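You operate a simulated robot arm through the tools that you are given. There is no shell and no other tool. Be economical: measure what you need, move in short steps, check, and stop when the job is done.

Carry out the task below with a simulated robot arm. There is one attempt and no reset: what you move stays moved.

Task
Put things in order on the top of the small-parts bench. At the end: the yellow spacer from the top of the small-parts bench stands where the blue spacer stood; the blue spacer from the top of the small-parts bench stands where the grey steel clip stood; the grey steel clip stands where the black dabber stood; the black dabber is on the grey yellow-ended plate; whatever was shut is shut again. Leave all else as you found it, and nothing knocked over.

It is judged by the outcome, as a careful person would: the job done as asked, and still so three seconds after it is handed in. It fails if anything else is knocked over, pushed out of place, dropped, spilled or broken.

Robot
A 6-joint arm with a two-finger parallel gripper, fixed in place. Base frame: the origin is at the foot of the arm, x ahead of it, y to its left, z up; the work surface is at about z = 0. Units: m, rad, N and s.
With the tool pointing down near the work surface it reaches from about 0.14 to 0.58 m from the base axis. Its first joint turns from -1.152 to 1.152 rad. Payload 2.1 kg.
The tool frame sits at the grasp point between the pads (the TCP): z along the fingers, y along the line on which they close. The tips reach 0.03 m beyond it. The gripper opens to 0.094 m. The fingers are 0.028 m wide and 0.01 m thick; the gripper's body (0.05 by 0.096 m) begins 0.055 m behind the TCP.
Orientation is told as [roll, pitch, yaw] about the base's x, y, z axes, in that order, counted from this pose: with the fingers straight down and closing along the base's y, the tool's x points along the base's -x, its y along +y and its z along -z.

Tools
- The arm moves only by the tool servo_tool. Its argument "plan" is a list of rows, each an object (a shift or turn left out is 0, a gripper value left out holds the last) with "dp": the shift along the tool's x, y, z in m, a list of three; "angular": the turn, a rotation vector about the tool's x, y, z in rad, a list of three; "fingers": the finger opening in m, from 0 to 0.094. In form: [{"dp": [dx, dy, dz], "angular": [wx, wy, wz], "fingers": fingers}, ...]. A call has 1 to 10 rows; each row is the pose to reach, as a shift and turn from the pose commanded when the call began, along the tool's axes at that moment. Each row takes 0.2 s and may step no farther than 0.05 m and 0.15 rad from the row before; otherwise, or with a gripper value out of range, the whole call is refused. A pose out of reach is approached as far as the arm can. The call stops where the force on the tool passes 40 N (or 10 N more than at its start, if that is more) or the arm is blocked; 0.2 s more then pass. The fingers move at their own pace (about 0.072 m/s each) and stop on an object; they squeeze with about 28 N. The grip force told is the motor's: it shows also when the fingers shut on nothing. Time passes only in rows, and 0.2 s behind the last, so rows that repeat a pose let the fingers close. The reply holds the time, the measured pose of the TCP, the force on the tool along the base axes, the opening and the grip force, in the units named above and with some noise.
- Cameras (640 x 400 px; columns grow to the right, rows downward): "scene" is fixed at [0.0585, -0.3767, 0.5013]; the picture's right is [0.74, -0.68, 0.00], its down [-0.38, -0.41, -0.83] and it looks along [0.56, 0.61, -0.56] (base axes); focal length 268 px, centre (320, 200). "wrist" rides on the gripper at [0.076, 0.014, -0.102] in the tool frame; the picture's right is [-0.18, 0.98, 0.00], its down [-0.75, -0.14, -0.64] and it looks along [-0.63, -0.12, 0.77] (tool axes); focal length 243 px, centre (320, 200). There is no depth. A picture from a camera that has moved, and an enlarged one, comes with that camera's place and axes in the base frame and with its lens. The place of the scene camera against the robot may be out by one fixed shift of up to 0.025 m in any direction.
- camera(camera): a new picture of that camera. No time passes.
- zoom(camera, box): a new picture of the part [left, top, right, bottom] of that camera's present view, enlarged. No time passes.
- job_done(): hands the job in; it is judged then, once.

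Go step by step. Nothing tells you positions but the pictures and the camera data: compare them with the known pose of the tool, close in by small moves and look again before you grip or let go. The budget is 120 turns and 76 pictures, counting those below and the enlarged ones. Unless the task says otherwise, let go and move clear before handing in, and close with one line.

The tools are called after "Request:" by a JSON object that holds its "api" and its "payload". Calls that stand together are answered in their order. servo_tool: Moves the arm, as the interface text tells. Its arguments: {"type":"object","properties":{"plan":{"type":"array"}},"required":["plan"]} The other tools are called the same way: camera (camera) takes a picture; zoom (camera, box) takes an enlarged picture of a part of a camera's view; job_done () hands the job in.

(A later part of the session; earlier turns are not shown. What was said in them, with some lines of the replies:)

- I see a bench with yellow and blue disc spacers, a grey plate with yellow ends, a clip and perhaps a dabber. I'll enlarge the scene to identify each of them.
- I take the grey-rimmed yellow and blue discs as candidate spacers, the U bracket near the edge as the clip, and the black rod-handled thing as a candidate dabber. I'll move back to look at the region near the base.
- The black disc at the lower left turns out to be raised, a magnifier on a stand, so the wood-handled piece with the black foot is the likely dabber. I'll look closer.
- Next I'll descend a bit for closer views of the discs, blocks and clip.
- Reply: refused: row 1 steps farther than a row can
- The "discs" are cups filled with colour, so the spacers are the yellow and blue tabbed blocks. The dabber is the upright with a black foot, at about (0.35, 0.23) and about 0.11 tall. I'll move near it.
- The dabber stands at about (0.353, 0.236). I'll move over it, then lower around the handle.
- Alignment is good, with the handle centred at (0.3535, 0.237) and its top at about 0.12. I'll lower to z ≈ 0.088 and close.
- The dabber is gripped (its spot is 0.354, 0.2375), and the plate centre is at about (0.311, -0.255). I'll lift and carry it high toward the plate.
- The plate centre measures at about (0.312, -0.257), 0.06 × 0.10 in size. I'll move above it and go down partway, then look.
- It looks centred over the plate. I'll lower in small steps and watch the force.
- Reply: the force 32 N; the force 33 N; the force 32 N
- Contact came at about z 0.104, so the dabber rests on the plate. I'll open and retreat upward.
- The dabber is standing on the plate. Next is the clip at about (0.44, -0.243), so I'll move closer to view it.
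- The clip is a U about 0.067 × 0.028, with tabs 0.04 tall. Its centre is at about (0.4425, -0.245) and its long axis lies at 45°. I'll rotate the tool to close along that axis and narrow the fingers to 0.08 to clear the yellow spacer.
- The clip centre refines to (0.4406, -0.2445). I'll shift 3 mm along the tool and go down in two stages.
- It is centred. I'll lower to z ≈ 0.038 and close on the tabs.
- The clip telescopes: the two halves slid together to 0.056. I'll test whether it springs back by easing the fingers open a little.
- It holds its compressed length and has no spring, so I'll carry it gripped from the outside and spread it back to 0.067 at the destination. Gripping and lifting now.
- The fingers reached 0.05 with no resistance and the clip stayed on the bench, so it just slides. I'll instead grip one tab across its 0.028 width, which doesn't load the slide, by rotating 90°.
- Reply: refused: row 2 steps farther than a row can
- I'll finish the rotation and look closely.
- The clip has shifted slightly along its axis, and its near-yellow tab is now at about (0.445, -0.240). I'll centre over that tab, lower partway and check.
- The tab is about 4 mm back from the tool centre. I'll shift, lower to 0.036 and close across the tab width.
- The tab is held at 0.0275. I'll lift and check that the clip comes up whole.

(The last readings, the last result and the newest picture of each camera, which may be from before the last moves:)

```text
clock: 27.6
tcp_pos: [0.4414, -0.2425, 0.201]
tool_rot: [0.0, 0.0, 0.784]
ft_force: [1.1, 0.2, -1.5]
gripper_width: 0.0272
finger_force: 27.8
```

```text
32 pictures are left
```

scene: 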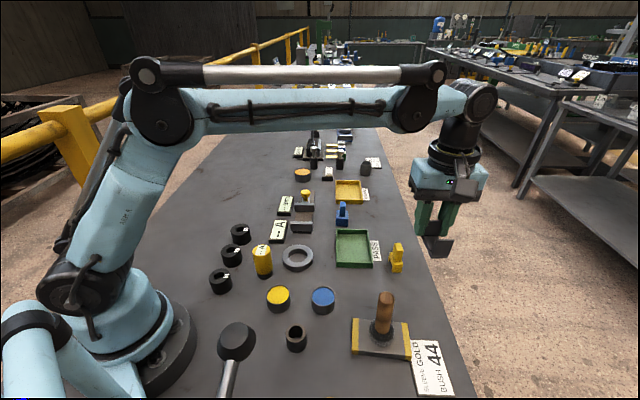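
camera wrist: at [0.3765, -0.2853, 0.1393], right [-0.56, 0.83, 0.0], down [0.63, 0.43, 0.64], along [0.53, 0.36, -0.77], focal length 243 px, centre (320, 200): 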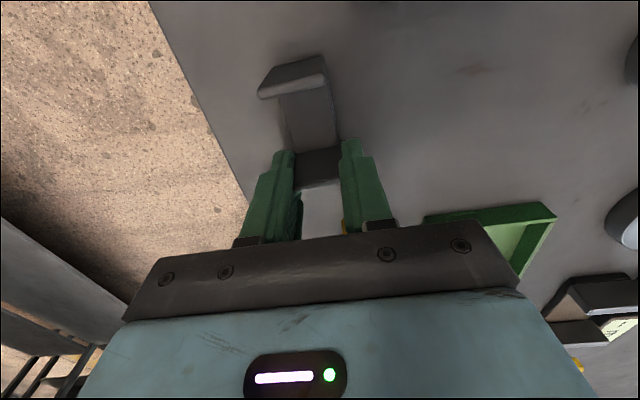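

The clip is held whole. I'll carry it toward the dabber's old spot.

Request:
{"api": "servo_tool", "payload": {"plan": [{"dp": [-0.0274, 0.0364, 0]}, {"dp": [-0.0548, 0.0728, 0]}, {"dp": [-0.0822, 0.1092, 0]}, {"dp": [-0.1096, 0.1456, 0]}, {"dp": [-0.137, 0.182, 0]}, {"dp": [-0.1644, 0.2184, 0]}, {"dp": [-0.1918, 0.2548, 0]}, {"dp": [-0.2192, 0.2912, 0]}, {"dp": [-0.2466, 0.3276, 0]}, {"dp": [-0.274, 0.364, 0]}]}}

Request:
{"api": "servo_tool", "payload": {"plan": [{"dp": [-0.0276, 0.0366, 0]}, {"dp": [-0.0276, 0.0366, 0.04]}, {"dp": [-0.0276, 0.0366, 0.08]}, {"dp": [-0.0276, 0.0366, 0.12]}, {"dp": [-0.0276, 0.0366, 0.12]}]}}

Request:
{"api": "camera", "payload": {"camera": "wrist"}}

Request:
{"api": "zoom", "payload": {"camera": "scene", "box": [200, 120, 360, 220]}}

```text
clock: 29.8
tcp_pos: [0.3794, 0.211, 0.2003]
tool_rot: [-0.001, 0.0, 0.783]
ft_force: [0.2, 0.0, -0.2]
gripper_width: 0.0272
finger_force: 28.4
```

```text
clock: 31.0
tcp_pos: [0.3728, 0.2545, 0.0796]
tool_rot: [0.001, 0.0, 0.785]
ft_force: [0.9, 0.3, -0.5]
gripper_width: 0.027
finger_force: 28.4
```

```text
31 pictures are left
camera wrist: at [0.3085, 0.2114, 0.1833], right [-0.56, 0.83, 0.0], down [0.63, 0.43, 0.64], along [0.53, 0.36, -0.77], focal length 243 px, centre (320, 200)
```

wrist: 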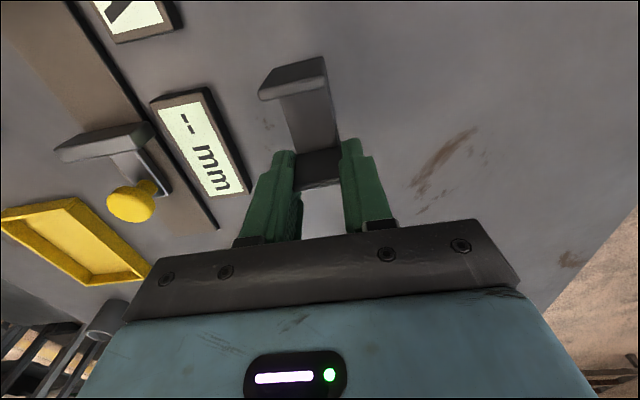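

```text
4.00 times, centred on (280, 170) of scene
camera zoom: at [0.0585, -0.3767, 0.5013], right [0.74, -0.68, 0.0], down [-0.38, -0.41, -0.83], along [0.56, 0.61, -0.56], focal length 1074 px, centre (480, 320)
```

zoom: 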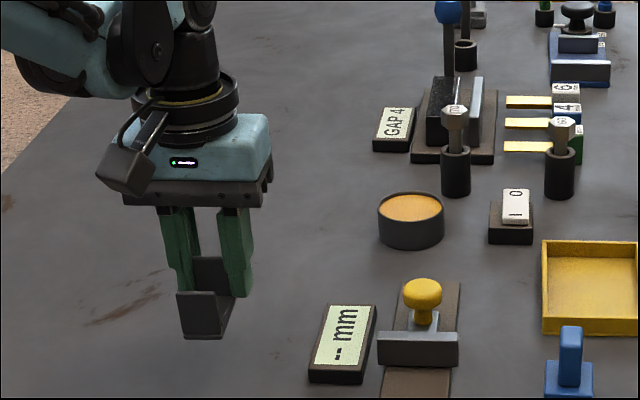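

It is nearly at the spot. I'll nudge 4 mm, then lower until it seats at about z 0.036.

Request:
{"api": "servo_tool", "payload": {"plan": [{"dp": [-0.004, 0, 0.02]}, {"dp": [-0.004, 0, 0.038]}, {"dp": [-0.004, 0, 0.0415]}, {"dp": [-0.004, 0, 0.0425]}]}}

Request:
{"api": "servo_tool", "payload": {"plan": [{"dp": [0, 0, 0.001]}, {"dp": [0, 0, 0.001]}]}}

```text
clock: 32.0
tcp_pos: [0.3741, 0.2583, 0.037]
tool_rot: [0.0, 0.001, 0.785]
ft_force: [0.3, 0.5, -1.5]
gripper_width: 0.0272
finger_force: 27.7
```

```text
clock: 32.6
tcp_pos: [0.374, 0.2577, 0.036]
tool_rot: [0.0, -0.001, 0.786]
ft_force: [0.1, 0.2, -1.3]
gripper_width: 0.0275
finger_force: 27.9
```

Request:
{"api": "servo_tool", "payload": {"plan": [{"dp": [0, 0, 0.001]}, {"dp": [0, 0, 0.001]}]}}

```text
clock: 33.2
tcp_pos: [0.3748, 0.2569, 0.0361]
tool_rot: [-0.001, 0.0, 0.785]
ft_force: [-0.4, -0.1, 6.2]
gripper_width: 0.0272
finger_force: 28.1
```

It's seated (6 N). I'll release, rise, rotate 90° back and look at the clip from above.

Request:
{"api": "servo_tool", "payload": {"plan": [{"fingers": 0.06}, {"fingers": 0.06}, {"fingers": 0.06}, {"dp": [0, 0, -0.04]}, {"dp": [0, 0, -0.08]}, {"dp": [0.014, 0, -0.09], "angular": [0, 0, 0.14]}, {"dp": [0.0276, 0, -0.09], "angular": [0, 0, 0.28]}, {"dp": [0.0276, 0, -0.09], "angular": [0, 0, 0.42]}, {"dp": [0.0276, 0, -0.09], "angular": [0, 0, 0.56]}, {"dp": [0.0276, 0, -0.09], "angular": [0, 0, 0.7]}]}}

Request:
{"api": "servo_tool", "payload": {"plan": [{"angular": [0, 0, 0.145], "fingers": 0.0}, {"angular": [0, 0, 0.29]}, {"angular": [0, 0, 0.435]}, {"angular": [0, 0, 0.58]}, {"angular": [0, 0, 0.725]}, {"angular": [0, 0, 0.87]}, {"angular": [0, 0, 0.87]}]}}

Request:
{"api": "camera", "payload": {"camera": "wrist"}}

Request:
{"api": "zoom", "payload": {"camera": "scene", "box": [200, 120, 360, 220]}}

```text
clock: 35.4
tcp_pos: [0.3559, 0.2387, 0.1262]
tool_rot: [0.0, 0.0, 0.083]
ft_force: [-0.3, 0.6, -0.4]
gripper_width: 0.0599
finger_force: 0.1
```

```text
clock: 37.0
tcp_pos: [0.3553, 0.238, 0.1263]
tool_rot: [0.001, -0.002, -0.788]
ft_force: [0.4, 0.4, 0.4]
gripper_width: 0.0001
finger_force: 27.9
```

```text
29 pictures are left
camera wrist: at [0.3118, 0.3027, 0.2291], right [0.83, 0.56, 0.0], down [0.43, -0.63, 0.64], along [0.36, -0.53, -0.77], focal length 243 px, centre (320, 200)
```

wrist: 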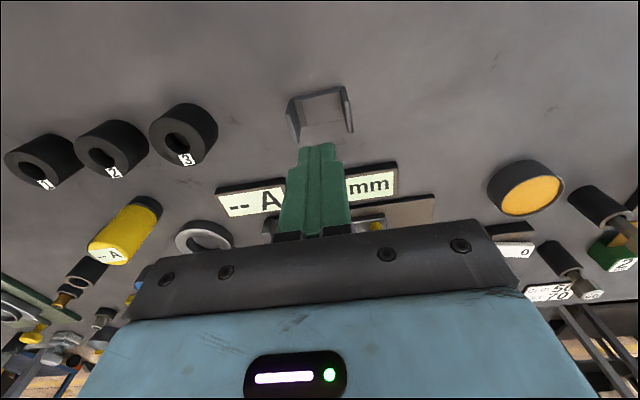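

```text
4.00 times, centred on (280, 170) of scene
camera zoom: at [0.0585, -0.3767, 0.5013], right [0.74, -0.68, 0.0], down [-0.38, -0.41, -0.83], along [0.56, 0.61, -0.56], focal length 1074 px, centre (480, 320)
```

zoom: 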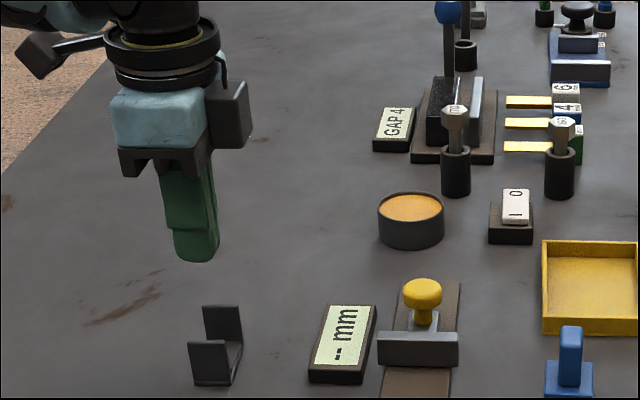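

The clip centre is at (0.3558, 0.2377), aligned with the tool. I'll lower the closed fingers to just above the tabs and check.

Request:
{"api": "servo_tool", "payload": {"plan": [{"dp": [0, 0, 0.03]}, {"dp": [0, 0, 0.048]}, {"dp": [0, 0, 0.048]}]}}

Request:
{"api": "zoom", "payload": {"camera": "wrist", "box": [200, 20, 500, 220]}}

Request:
{"api": "zoom", "payload": {"camera": "scene", "box": [220, 160, 300, 220]}}

```text
clock: 37.8
tcp_pos: [0.3549, 0.237, 0.079]
tool_rot: [0.0, -0.001, -0.785]
ft_force: [-0.4, 0.0, 0.7]
gripper_width: 0.0
finger_force: 28.6
```

```text
2.00 times, centred on (350, 120) of wrist
camera zoom: at [0.3112, 0.3025, 0.1813], right [0.83, 0.56, 0.0], down [0.43, -0.63, 0.64], along [0.36, -0.53, -0.77], focal length 485 px, centre (260, 360)
```

zoom: 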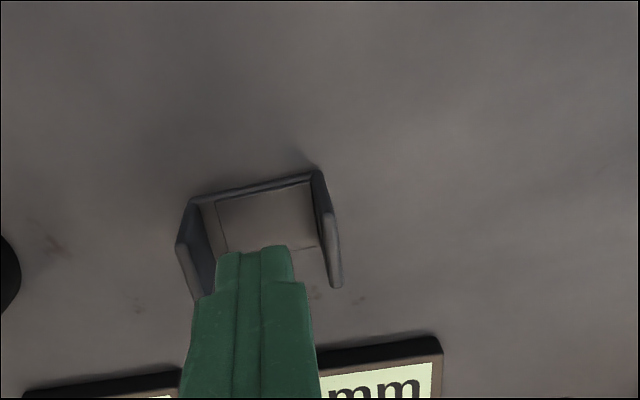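

```text
6.67 times, centred on (260, 190) of scene
camera zoom: at [0.0585, -0.3767, 0.5013], right [0.74, -0.68, 0.0], down [-0.38, -0.41, -0.83], along [0.56, 0.61, -0.56], focal length 1789 px, centre (720, 267)
```

zoom: 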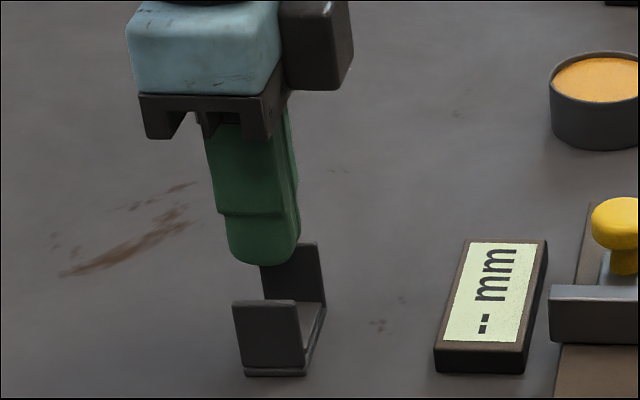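

The fingers sit between the tabs. I'll lower to tips ≈ 0.014 and spread gradually.

Request:
{"api": "servo_tool", "payload": {"plan": [{"dp": [0, 0, 0.02]}, {"dp": [0, 0, 0.034]}, {"dp": [0, 0, 0.034], "fingers": 0.03}, {"dp": [0, 0, 0.034], "fingers": 0.03}, {"dp": [0, 0, 0.034], "fingers": 0.03}]}}

Request:
{"api": "zoom", "payload": {"camera": "wrist", "box": [200, 20, 500, 220]}}

```text
clock: 39.0
tcp_pos: [0.3558, 0.2389, 0.0437]
tool_rot: [0.001, -0.001, -0.786]
ft_force: [0.9, -0.3, -1.1]
gripper_width: 0.022
finger_force: 0.0
```

```text
2.00 times, centred on (350, 120) of wrist
camera zoom: at [0.3111, 0.3027, 0.1473], right [0.83, 0.56, 0.0], down [0.43, -0.63, 0.64], along [0.36, -0.53, -0.77], focal length 485 px, centre (260, 360)
```

zoom: 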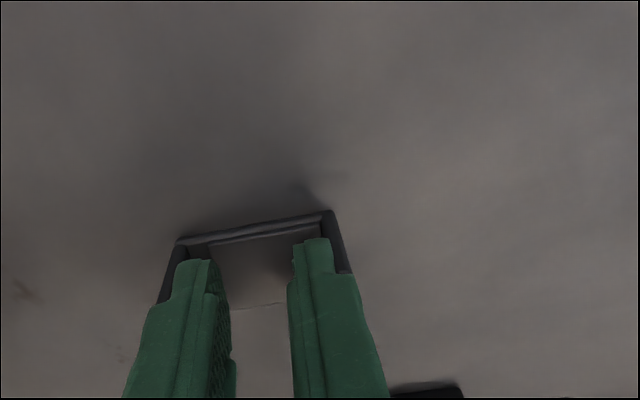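

The fingers stop at 0.022 on the tabs. I'll command wider and give it time to see whether the slide creeps.

Request:
{"api": "servo_tool", "payload": {"plan": [{"fingers": 0.04}, {"fingers": 0.04}, {"fingers": 0.04}, {"fingers": 0.04}, {"fingers": 0.04}]}}

Request:
{"api": "zoom", "payload": {"camera": "wrist", "box": [200, 20, 500, 220]}}

```text
clock: 40.2
tcp_pos: [0.3547, 0.2389, 0.0442]
tool_rot: [-0.001, 0.0, -0.786]
ft_force: [-0.6, -0.4, -2.6]
gripper_width: 0.0334
finger_force: 0.1
```

```text
2.00 times, centred on (350, 120) of wrist
camera zoom: at [0.3111, 0.3027, 0.1474], right [0.83, 0.56, 0.0], down [0.43, -0.63, 0.64], along [0.36, -0.53, -0.77], focal length 485 px, centre (260, 360)
```

zoom: 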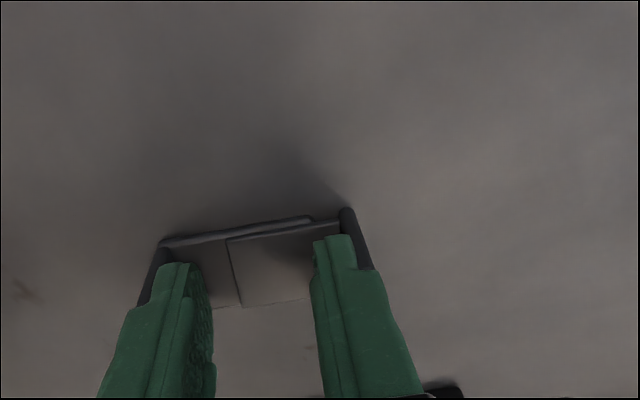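

It slides slowly and is now nearly at the original length. I'll extend slightly more to about 0.036, then narrow the fingers and rise to compare with the earlier picture.

Request:
{"api": "servo_tool", "payload": {"plan": [{"fingers": 0.037}, {"fingers": 0.037}, {"fingers": 0.037}, {"fingers": 0.037}]}}

Request:
{"api": "servo_tool", "payload": {"plan": [{"fingers": 0.02}, {"fingers": 0.02}, {"dp": [0, 0, -0.02]}, {"dp": [0, 0, -0.036]}, {"dp": [0, 0, -0.036], "fingers": 0.08}, {"dp": [0, 0, -0.036], "fingers": 0.08}, {"dp": [0, 0, -0.036], "fingers": 0.08}]}}

Request:
{"api": "zoom", "payload": {"camera": "wrist", "box": [200, 20, 500, 220]}}

```text
clock: 41.2
tcp_pos: [0.3544, 0.2382, 0.0454]
tool_rot: [-0.001, 0.0, -0.786]
ft_force: [0.2, 0.2, 0.3]
gripper_width: 0.0332
finger_force: 0.0
```

```text
clock: 42.8
tcp_pos: [0.3559, 0.2379, 0.0795]
tool_rot: [0.0, -0.002, -0.786]
ft_force: [-0.1, 0.5, -1.4]
gripper_width: 0.0799
finger_force: 0.1
```

```text
2.00 times, centred on (350, 120) of wrist
camera zoom: at [0.3115, 0.3022, 0.1839], right [0.83, 0.56, 0.0], down [0.43, -0.63, 0.64], along [0.36, -0.53, -0.77], focal length 485 px, centre (260, 360)
```

zoom: 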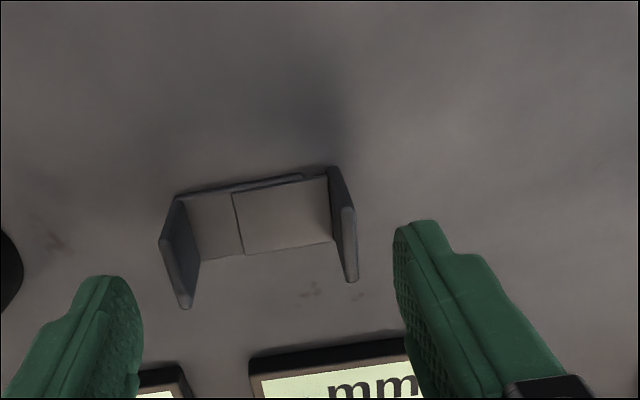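

Comparing tab spacings (172 px now against 198 px originally), it needs about 9 mm more. I'll re-insert and spread further.

Request:
{"api": "servo_tool", "payload": {"plan": [{"fingers": 0.015}, {"fingers": 0.015}, {"fingers": 0.015}, {"dp": [0, 0, 0.02]}, {"dp": [0, 0, 0.036]}, {"dp": [0, 0, 0.036], "fingers": 0.044}, {"dp": [0, 0, 0.036], "fingers": 0.044}, {"dp": [0, 0, 0.036], "fingers": 0.048}, {"dp": [0, 0, 0.036], "fingers": 0.048}, {"dp": [0, 0, 0.036], "fingers": 0.048}]}}

```text
clock: 45.0
tcp_pos: [0.356, 0.2386, 0.0432]
tool_rot: [0.001, 0.0, -0.785]
ft_force: [-0.1, 0.3, -0.9]
gripper_width: 0.0392
finger_force: 0.1
```

Request:
{"api": "servo_tool", "payload": {"plan": [{"fingers": 0.048}, {"fingers": 0.048}, {"fingers": 0.048}]}}

```text
clock: 45.8
tcp_pos: [0.3548, 0.2392, 0.0433]
tool_rot: [-0.001, 0.001, -0.785]
ft_force: [-0.1, 0.9, -0.8]
gripper_width: 0.0394
finger_force: 0.0
```

Request:
{"api": "servo_tool", "payload": {"plan": [{"fingers": 0.051}, {"fingers": 0.051}, {"fingers": 0.051}, {"fingers": 0.051}]}}

```text
clock: 46.8
tcp_pos: [0.3559, 0.2389, 0.0443]
tool_rot: [-0.001, -0.001, -0.787]
ft_force: [0.6, 0.9, 0.0]
gripper_width: 0.0414
finger_force: 0.1
```

Now 0.0414, near the target of 0.042. I'll release, rise and compare.

Request:
{"api": "servo_tool", "payload": {"plan": [{"fingers": 0.025}, {"fingers": 0.025}, {"dp": [0, 0, -0.02]}, {"dp": [0, 0, -0.036]}, {"dp": [0, 0, -0.036], "fingers": 0.08}, {"dp": [0, 0, -0.036], "fingers": 0.08}, {"dp": [0, 0, -0.036], "fingers": 0.08}]}}

Request:
{"api": "zoom", "payload": {"camera": "wrist", "box": [200, 20, 500, 220]}}

```text
clock: 48.4
tcp_pos: [0.3556, 0.2393, 0.0811]
tool_rot: [0.001, -0.001, -0.784]
ft_force: [-0.9, -0.5, 0.0]
gripper_width: 0.0797
finger_force: 0.1
```

```text
2.00 times, centred on (350, 120) of wrist
camera zoom: at [0.3114, 0.3032, 0.1834], right [0.83, 0.56, 0.0], down [0.43, -0.63, 0.64], along [0.36, -0.53, -0.77], focal length 485 px, centre (260, 360)
```

zoom: 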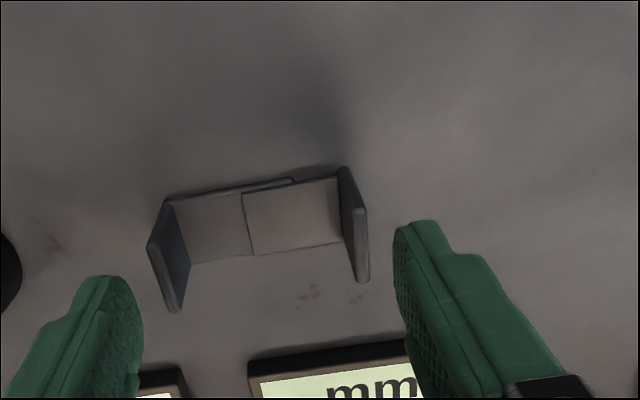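

The clip matches its original length again (178 px base spacing both times) and stands at (0.3547, 0.2375). Next is the blue spacer at about (0.515, 0.03). I'll rise and rotate back to yaw 0.

Request:
{"api": "servo_tool", "payload": {"plan": [{"dp": [0, 0, -0.04]}, {"dp": [0, 0, -0.08]}, {"dp": [0, 0, -0.11], "angular": [0, 0, -0.13]}, {"dp": [0, 0, -0.12], "angular": [0, 0, -0.26]}, {"dp": [0, 0, -0.12], "angular": [0, 0, -0.39]}, {"dp": [0, 0, -0.12], "angular": [0, 0, -0.52]}, {"dp": [0, 0, -0.12], "angular": [0, 0, -0.65]}, {"dp": [0, 0, -0.12], "angular": [0, 0, -0.785]}]}}

Request:
{"api": "servo_tool", "payload": {"plan": [{"dp": [-0.015, -0.04, 0], "fingers": 0.094}, {"dp": [-0.03, -0.08, 0]}, {"dp": [-0.045, -0.12, 0]}, {"dp": [-0.06, -0.16, 0]}, {"dp": [-0.08, -0.2, 0]}, {"dp": [-0.1, -0.21, 0]}]}}

Request:
{"api": "camera", "payload": {"camera": "wrist"}}

```text
clock: 50.2
tcp_pos: [0.3558, 0.2389, 0.2002]
tool_rot: [0.0, 0.001, 0.003]
ft_force: [-0.3, -0.1, 0.3]
gripper_width: 0.0799
finger_force: 0.0
```

```text
clock: 51.6
tcp_pos: [0.4542, 0.028, 0.1996]
tool_rot: [0.001, -0.001, 0.0]
ft_force: [-0.1, 0.5, 0.3]
gripper_width: 0.0939
finger_force: 0.0
```

```text
21 pictures are left
camera wrist: at [0.378, 0.0419, 0.3036], right [0.18, 0.98, 0.0], down [0.75, -0.14, 0.64], along [0.63, -0.12, -0.77], focal length 243 px, centre (320, 200)
```

wrist: 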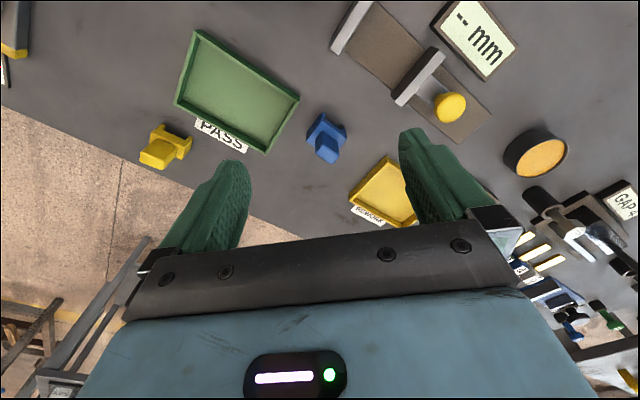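

I'll zoom on both spacers.

Request:
{"api": "zoom", "payload": {"camera": "wrist", "box": [270, 90, 390, 165]}}

Request:
{"api": "zoom", "payload": {"camera": "wrist", "box": [110, 105, 230, 180]}}

```text
5.33 times, centred on (330, 128) of wrist
camera zoom: at [0.378, 0.0419, 0.3036], right [0.18, 0.98, 0.0], down [0.75, -0.14, 0.64], along [0.63, -0.12, -0.77], focal length 1294 px, centre (267, 587)
```

zoom: 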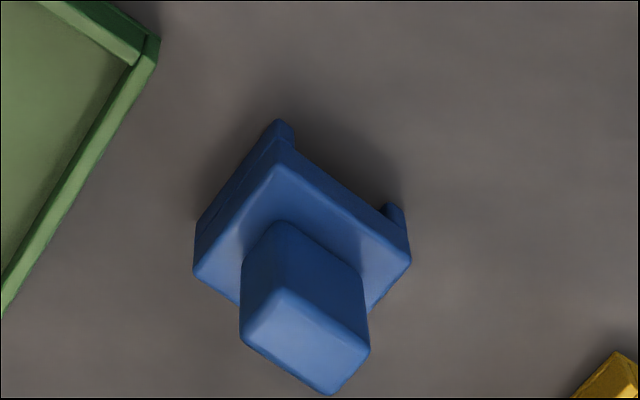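

```text
5.33 times, centred on (170, 142) of wrist
camera zoom: at [0.378, 0.0419, 0.3036], right [0.18, 0.98, 0.0], down [0.75, -0.14, 0.64], along [0.63, -0.12, -0.77], focal length 1294 px, centre (1120, 507)
```

zoom: 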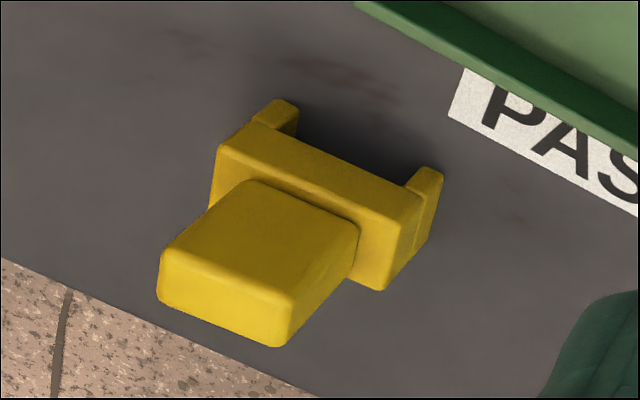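

The blue spacer is centred at (0.511, 0.024), with feet 0.037 × 0.030 aligned at 45°. Its tab is 0.0225 × 0.014, with the top at z ≈ 0.063. I'll rotate to yaw +0.785 and go above it.

Request:
{"api": "servo_tool", "payload": {"plan": [{"dp": [-0.02, -0.001, 0], "angular": [0, 0, -0.13], "fingers": 0.05}, {"dp": [-0.04, -0.003, 0], "angular": [0, 0, -0.26]}, {"dp": [-0.057, -0.004, 0.01], "angular": [0, 0, -0.39]}, {"dp": [-0.057, -0.004, 0.03], "angular": [0, 0, -0.52]}, {"dp": [-0.057, -0.004, 0.05], "angular": [0, 0, -0.65]}, {"dp": [-0.057, -0.004, 0.08], "angular": [0, 0, -0.785]}, {"dp": [-0.057, -0.004, 0.09], "angular": [0, 0, -0.785]}]}}

Request:
{"api": "camera", "payload": {"camera": "wrist"}}

```text
clock: 53.2
tcp_pos: [0.5133, 0.0245, 0.109]
tool_rot: [0.0, 0.001, 0.788]
ft_force: [0.6, 0.3, -0.4]
gripper_width: 0.0501
finger_force: 0.0
```

```text
18 pictures are left
camera wrist: at [0.449, -0.0191, 0.2131], right [-0.57, 0.82, 0.0], down [0.63, 0.43, 0.64], along [0.53, 0.36, -0.77], focal length 243 px, centre (320, 200)
```

wrist: 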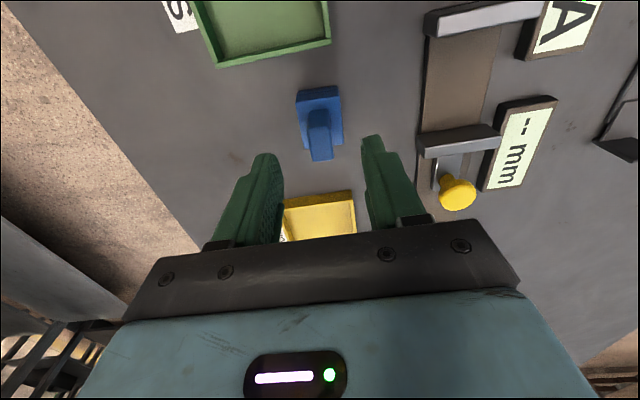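

Centred well enough. I'll shift 2 mm, lower to z ≈ 0.059, close and lift slightly.

Request:
{"api": "servo_tool", "payload": {"plan": [{"dp": [-0.002, 0, 0.025]}, {"dp": [-0.002, 0, 0.05]}, {"dp": [-0.002, 0, 0.05]}, {"dp": [-0.002, 0, 0.05], "fingers": 0.0}, {"dp": [-0.002, 0, 0.05], "fingers": 0.0}, {"dp": [-0.002, 0, 0.05], "fingers": 0.0}]}}

```text
clock: 54.6
tcp_pos: [0.5144, 0.0262, 0.0596]
tool_rot: [0.001, -0.001, 0.787]
ft_force: [-0.2, 0.0, 0.2]
gripper_width: 0.0195
finger_force: 27.9
```

The blue spacer is gripped by its tab. I'll lift and carry it to the clip's old spot (0.4415, -0.2445).

Request:
{"api": "servo_tool", "payload": {"plan": [{"dp": [0, 0, -0.03]}, {"dp": [0, 0, -0.07]}, {"dp": [0, 0, -0.1]}, {"dp": [0.0401, -0.0233, -0.1]}, {"dp": [0.0802, -0.0467, -0.1]}, {"dp": [0.1203, -0.07, -0.1]}, {"dp": [0.1603, -0.0933, -0.1]}, {"dp": [0.2004, -0.1167, -0.1]}, {"dp": [0.2405, -0.14, -0.1]}, {"dp": [0.2405, -0.14, -0.06]}]}}

Request:
{"api": "camera", "payload": {"camera": "wrist"}}

Request:
{"api": "zoom", "payload": {"camera": "scene", "box": [350, 200, 450, 320]}}

```text
clock: 56.8
tcp_pos: [0.4426, -0.2443, 0.1202]
tool_rot: [0.001, 0.0, 0.785]
ft_force: [0.1, 1.0, -0.6]
gripper_width: 0.0193
finger_force: 28.2
```

```text
17 pictures are left
camera wrist: at [0.3781, -0.2873, 0.2232], right [-0.56, 0.83, 0.0], down [0.63, 0.43, 0.64], along [0.53, 0.36, -0.77], focal length 243 px, centre (320, 200)
```

wrist: 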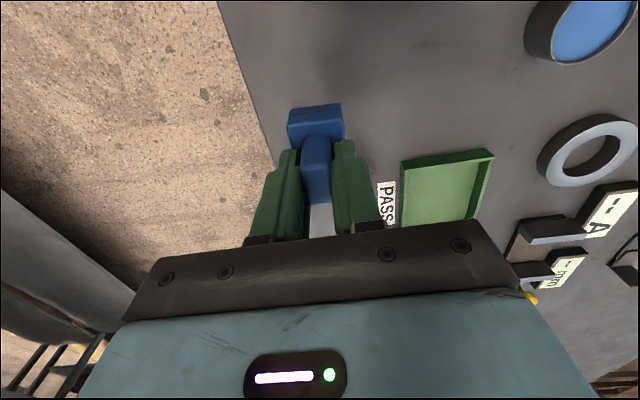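

```text
3.33 times, centred on (400, 260) of scene
camera zoom: at [0.0585, -0.3767, 0.5013], right [0.74, -0.68, 0.0], down [-0.38, -0.41, -0.83], along [0.56, 0.61, -0.56], focal length 895 px, centre (53, 0)
```

zoom: 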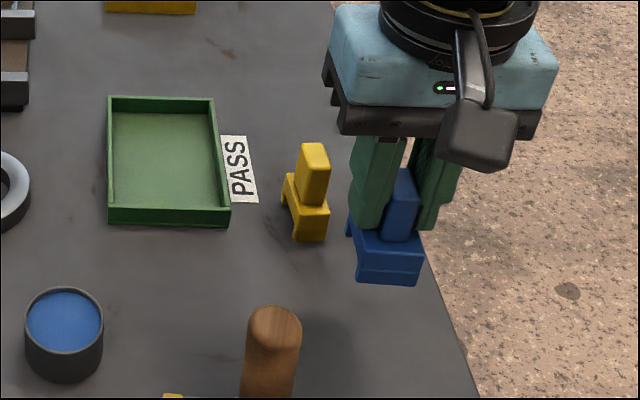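

It is over the spot. I'll lower it to the seating height.

Request:
{"api": "servo_tool", "payload": {"plan": [{"dp": [0, 0.0, 0.03]}, {"dp": [0, 0.0, 0.052]}, {"dp": [0, 0.0, 0.058]}, {"dp": [0, 0.0, 0.06]}]}}

Request:
{"api": "servo_tool", "payload": {"plan": [{"dp": [0, 0, 0.001]}, {"dp": [0, 0, 0.001]}]}}

```text
clock: 57.8
tcp_pos: [0.4427, -0.2437, 0.0602]
tool_rot: [-0.001, 0.0, 0.784]
ft_force: [-0.3, 1.1, 3.5]
gripper_width: 0.0196
finger_force: 27.9
```

```text
clock: 58.4
tcp_pos: [0.4435, -0.2425, 0.0601]
tool_rot: [0.0, -0.001, 0.785]
ft_force: [-1.2, 4.3, 24.5]
gripper_width: 0.0195
finger_force: 28.0
```

It's seated. I'll release, rise, and look for the yellow spacer.

Request:
{"api": "servo_tool", "payload": {"plan": [{"dp": [0, 0, -0.001], "fingers": 0.05}, {"dp": [0, 0, -0.001], "fingers": 0.05}, {"dp": [0, 0, -0.001]}, {"dp": [0, 0, -0.04]}, {"dp": [0, 0, -0.08]}, {"dp": [0, 0, -0.1]}]}}

Request:
{"api": "camera", "payload": {"camera": "wrist"}}

```text
clock: 59.8
tcp_pos: [0.4431, -0.2432, 0.1589]
tool_rot: [0.0, -0.001, 0.785]
ft_force: [0.1, -0.7, 0.1]
gripper_width: 0.05
finger_force: 0.0
```

```text
15 pictures are left
camera wrist: at [0.3788, -0.2861, 0.2625], right [-0.56, 0.83, 0.0], down [0.63, 0.43, 0.64], along [0.53, 0.36, -0.77], focal length 243 px, centre (320, 200)
```

wrist: 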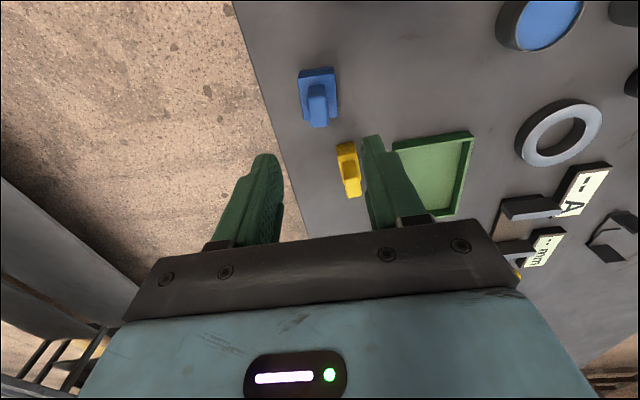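

Blue is standing where the clip was. I'll zoom to check yellow's exact position and heading.

Request:
{"api": "zoom", "payload": {"camera": "wrist", "box": [284, 55, 404, 205]}}

```text
2.67 times, centred on (344, 130) of wrist
camera zoom: at [0.3788, -0.2861, 0.2625], right [-0.56, 0.83, 0.0], down [0.63, 0.43, 0.64], along [0.53, 0.36, -0.77], focal length 647 px, centre (256, 387)
```

zoom: 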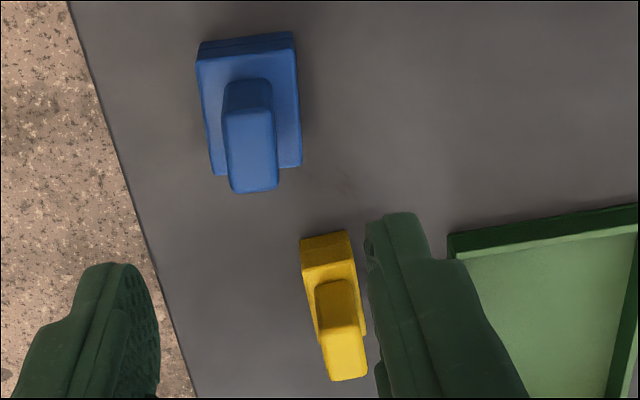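

Yellow is aligned at 45° and centred at (0.4837, -0.1726). I'll move over it and check before gripping.

Request:
{"api": "servo_tool", "payload": {"plan": [{"dp": [-0.04, 0.0106, 0], "fingers": 0.046}, {"dp": [-0.0786, 0.0212, 0.01]}, {"dp": [-0.0786, 0.0212, 0.05]}, {"dp": [-0.0786, 0.0212, 0.05]}]}}

Request:
{"api": "camera", "payload": {"camera": "wrist"}}

```text
clock: 60.8
tcp_pos: [0.4831, -0.1736, 0.1079]
tool_rot: [0.0, -0.001, 0.785]
ft_force: [-0.3, -0.9, 0.2]
gripper_width: 0.0457
finger_force: 0.1
```

```text
13 pictures are left
camera wrist: at [0.4191, -0.2163, 0.2118], right [-0.56, 0.83, 0.0], down [0.63, 0.43, 0.64], along [0.53, 0.36, -0.77], focal length 243 px, centre (320, 200)
```

wrist: 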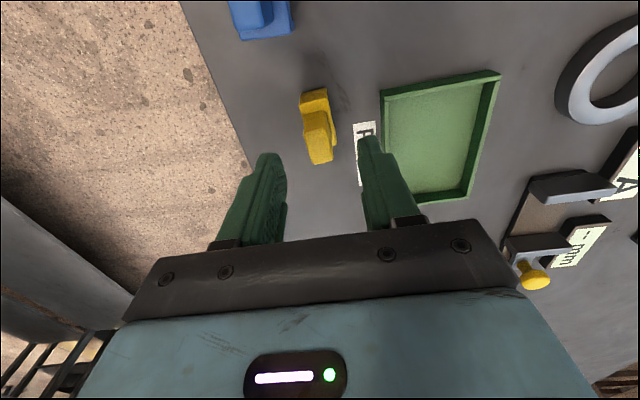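

It's aligned just like blue was. I'll lower to 0.059 and grip.

Request:
{"api": "servo_tool", "payload": {"plan": [{"dp": [-0.002, 0, 0.025]}, {"dp": [-0.002, 0, 0.049]}, {"dp": [-0.002, 0, 0.049]}, {"dp": [-0.002, 0, 0.049], "fingers": 0.0}, {"dp": [-0.002, 0, 0.049], "fingers": 0.0}, {"dp": [-0.002, 0, 0.049], "fingers": 0.0}]}}

Request:
{"api": "zoom", "payload": {"camera": "scene", "box": [350, 200, 450, 320]}}

```text
clock: 62.2
tcp_pos: [0.4844, -0.1708, 0.0599]
tool_rot: [0.0, -0.001, 0.785]
ft_force: [-0.1, 0.2, -0.2]
gripper_width: 0.0195
finger_force: 28.4
```

```text
3.33 times, centred on (400, 260) of scene
camera zoom: at [0.0585, -0.3767, 0.5013], right [0.74, -0.68, 0.0], down [-0.38, -0.41, -0.83], along [0.56, 0.61, -0.56], focal length 895 px, centre (53, 0)
```

zoom: 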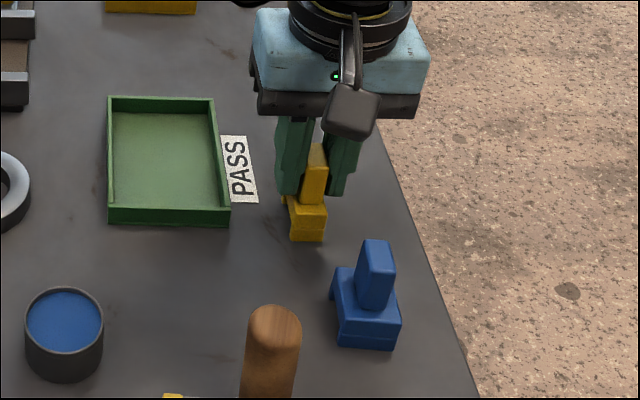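

Yellow is gripped and blue stands well. I'll carry yellow to blue's old spot (TCP 0.514, 0.026).

Request:
{"api": "servo_tool", "payload": {"plan": [{"dp": [0, 0, -0.03]}, {"dp": [0, 0, -0.07]}, {"dp": [0, 0, -0.1]}, {"dp": [-0.035, 0.026, -0.1]}, {"dp": [-0.07, 0.052, -0.1]}, {"dp": [-0.105, 0.077, -0.1]}, {"dp": [-0.14, 0.103, -0.1]}, {"dp": [-0.161, 0.1184, -0.1]}, {"dp": [-0.161, 0.1184, -0.06]}, {"dp": [-0.161, 0.1184, -0.03]}]}}

Request:
{"api": "camera", "payload": {"camera": "wrist"}}

Request:
{"api": "zoom", "payload": {"camera": "scene", "box": [290, 160, 410, 280]}}

```text
clock: 64.4
tcp_pos: [0.5159, 0.026, 0.0902]
tool_rot: [0.0, 0.0, 0.786]
ft_force: [-0.8, 0.1, 0.6]
gripper_width: 0.0195
finger_force: 27.6
```

```text
11 pictures are left
camera wrist: at [0.4515, -0.0173, 0.1938], right [-0.56, 0.83, 0.0], down [0.63, 0.43, 0.64], along [0.53, 0.36, -0.77], focal length 243 px, centre (320, 200)
```

wrist: 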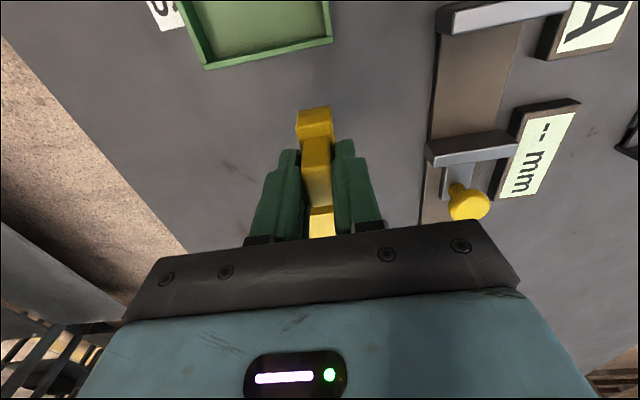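

```text
3.33 times, centred on (350, 220) of scene
camera zoom: at [0.0585, -0.3767, 0.5013], right [0.74, -0.68, 0.0], down [-0.38, -0.41, -0.83], along [0.56, 0.61, -0.56], focal length 895 px, centre (220, 133)
```

zoom: 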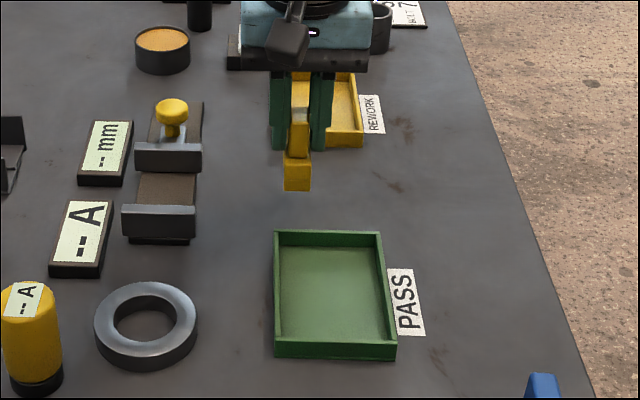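

Clear of both trays, so I'll lower to the seating height.

Request:
{"api": "servo_tool", "payload": {"plan": [{"dp": [0.001, 0, 0.015]}, {"dp": [0.001, 0, 0.026]}, {"dp": [0.001, 0, 0.029]}, {"dp": [0.001, 0, 0.03]}]}}

Request:
{"api": "servo_tool", "payload": {"plan": [{"dp": [0, 0, 0.001]}, {"dp": [0, 0, 0.001]}]}}

```text
clock: 65.4
tcp_pos: [0.5149, 0.0252, 0.0597]
tool_rot: [0.0, 0.0, 0.785]
ft_force: [0.4, 0.2, 2.1]
gripper_width: 0.0195
finger_force: 27.7
```

```text
clock: 66.0
tcp_pos: [0.5146, 0.0256, 0.0607]
tool_rot: [-0.002, 0.0, 0.786]
ft_force: [1.9, -0.5, 21.4]
gripper_width: 0.0197
finger_force: 27.7
```

It's seated. I'll release, rise and move clear.

Request:
{"api": "servo_tool", "payload": {"plan": [{"dp": [0, 0, -0.001], "fingers": 0.05}, {"dp": [0, 0, -0.001], "fingers": 0.05}, {"dp": [0, 0, -0.001]}, {"dp": [0, 0, -0.04]}, {"dp": [0, 0, -0.08]}, {"dp": [0, 0, -0.12]}, {"dp": [0, 0, -0.16]}, {"dp": [0.04, 0, -0.18]}, {"dp": [0.08, 0, -0.2]}, {"dp": [0.12, 0, -0.2]}]}}

Request:
{"api": "camera", "payload": {"camera": "scene"}}

Request:
{"api": "zoom", "payload": {"camera": "scene", "box": [220, 170, 440, 370]}}

Request:
{"api": "camera", "payload": {"camera": "wrist"}}

```text
clock: 68.2
tcp_pos: [0.43, -0.0587, 0.2592]
tool_rot: [0.001, 0.001, 0.784]
ft_force: [-0.2, -0.2, 0.0]
gripper_width: 0.0501
finger_force: 0.0
```

```text
9 pictures are left
```

scene: 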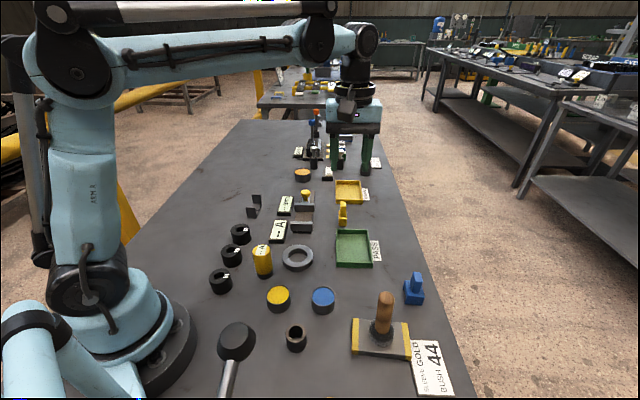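

```text
2.00 times, centred on (330, 270) of scene
camera zoom: at [0.0585, -0.3767, 0.5013], right [0.74, -0.68, 0.0], down [-0.38, -0.41, -0.83], along [0.56, 0.61, -0.56], focal length 537 px, centre (300, 60)
```

zoom: 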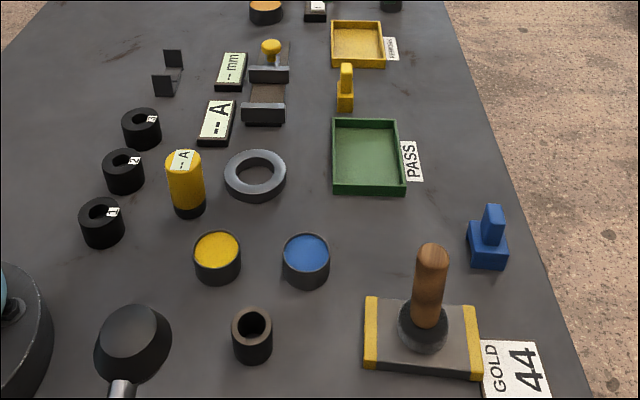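

```text
7 pictures are left
camera wrist: at [0.3649, -0.1035, 0.3624], right [-0.56, 0.83, 0.0], down [0.63, 0.43, 0.64], along [0.53, 0.36, -0.77], focal length 243 px, centre (320, 200)
```

wrist: 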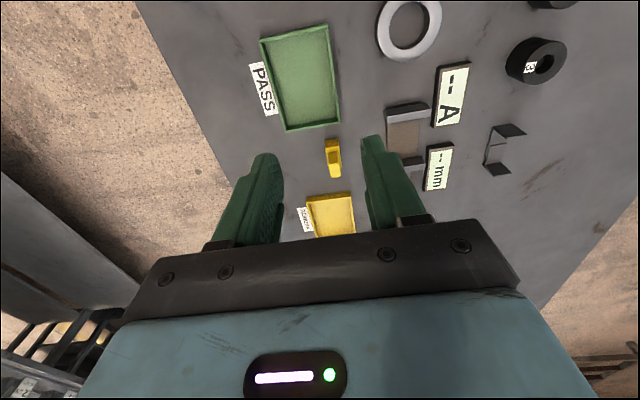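

Everything stands as asked: yellow is at blue's old spot, blue at the clip's, the clip at the dabber's, and the dabber is on the plate. All else looks undisturbed, so I'm handing in.

Request:
{"api": "job_done", "payload": {}}

```text
The job is handed in.
```

All four pieces are where you asked: the dabber on the plate, the clip at the dabber's old spot, blue at the clip's and yellow at blue's. My first grip slid the clip's two halves together, so I spread them back to match its original length to within about a millimetre.
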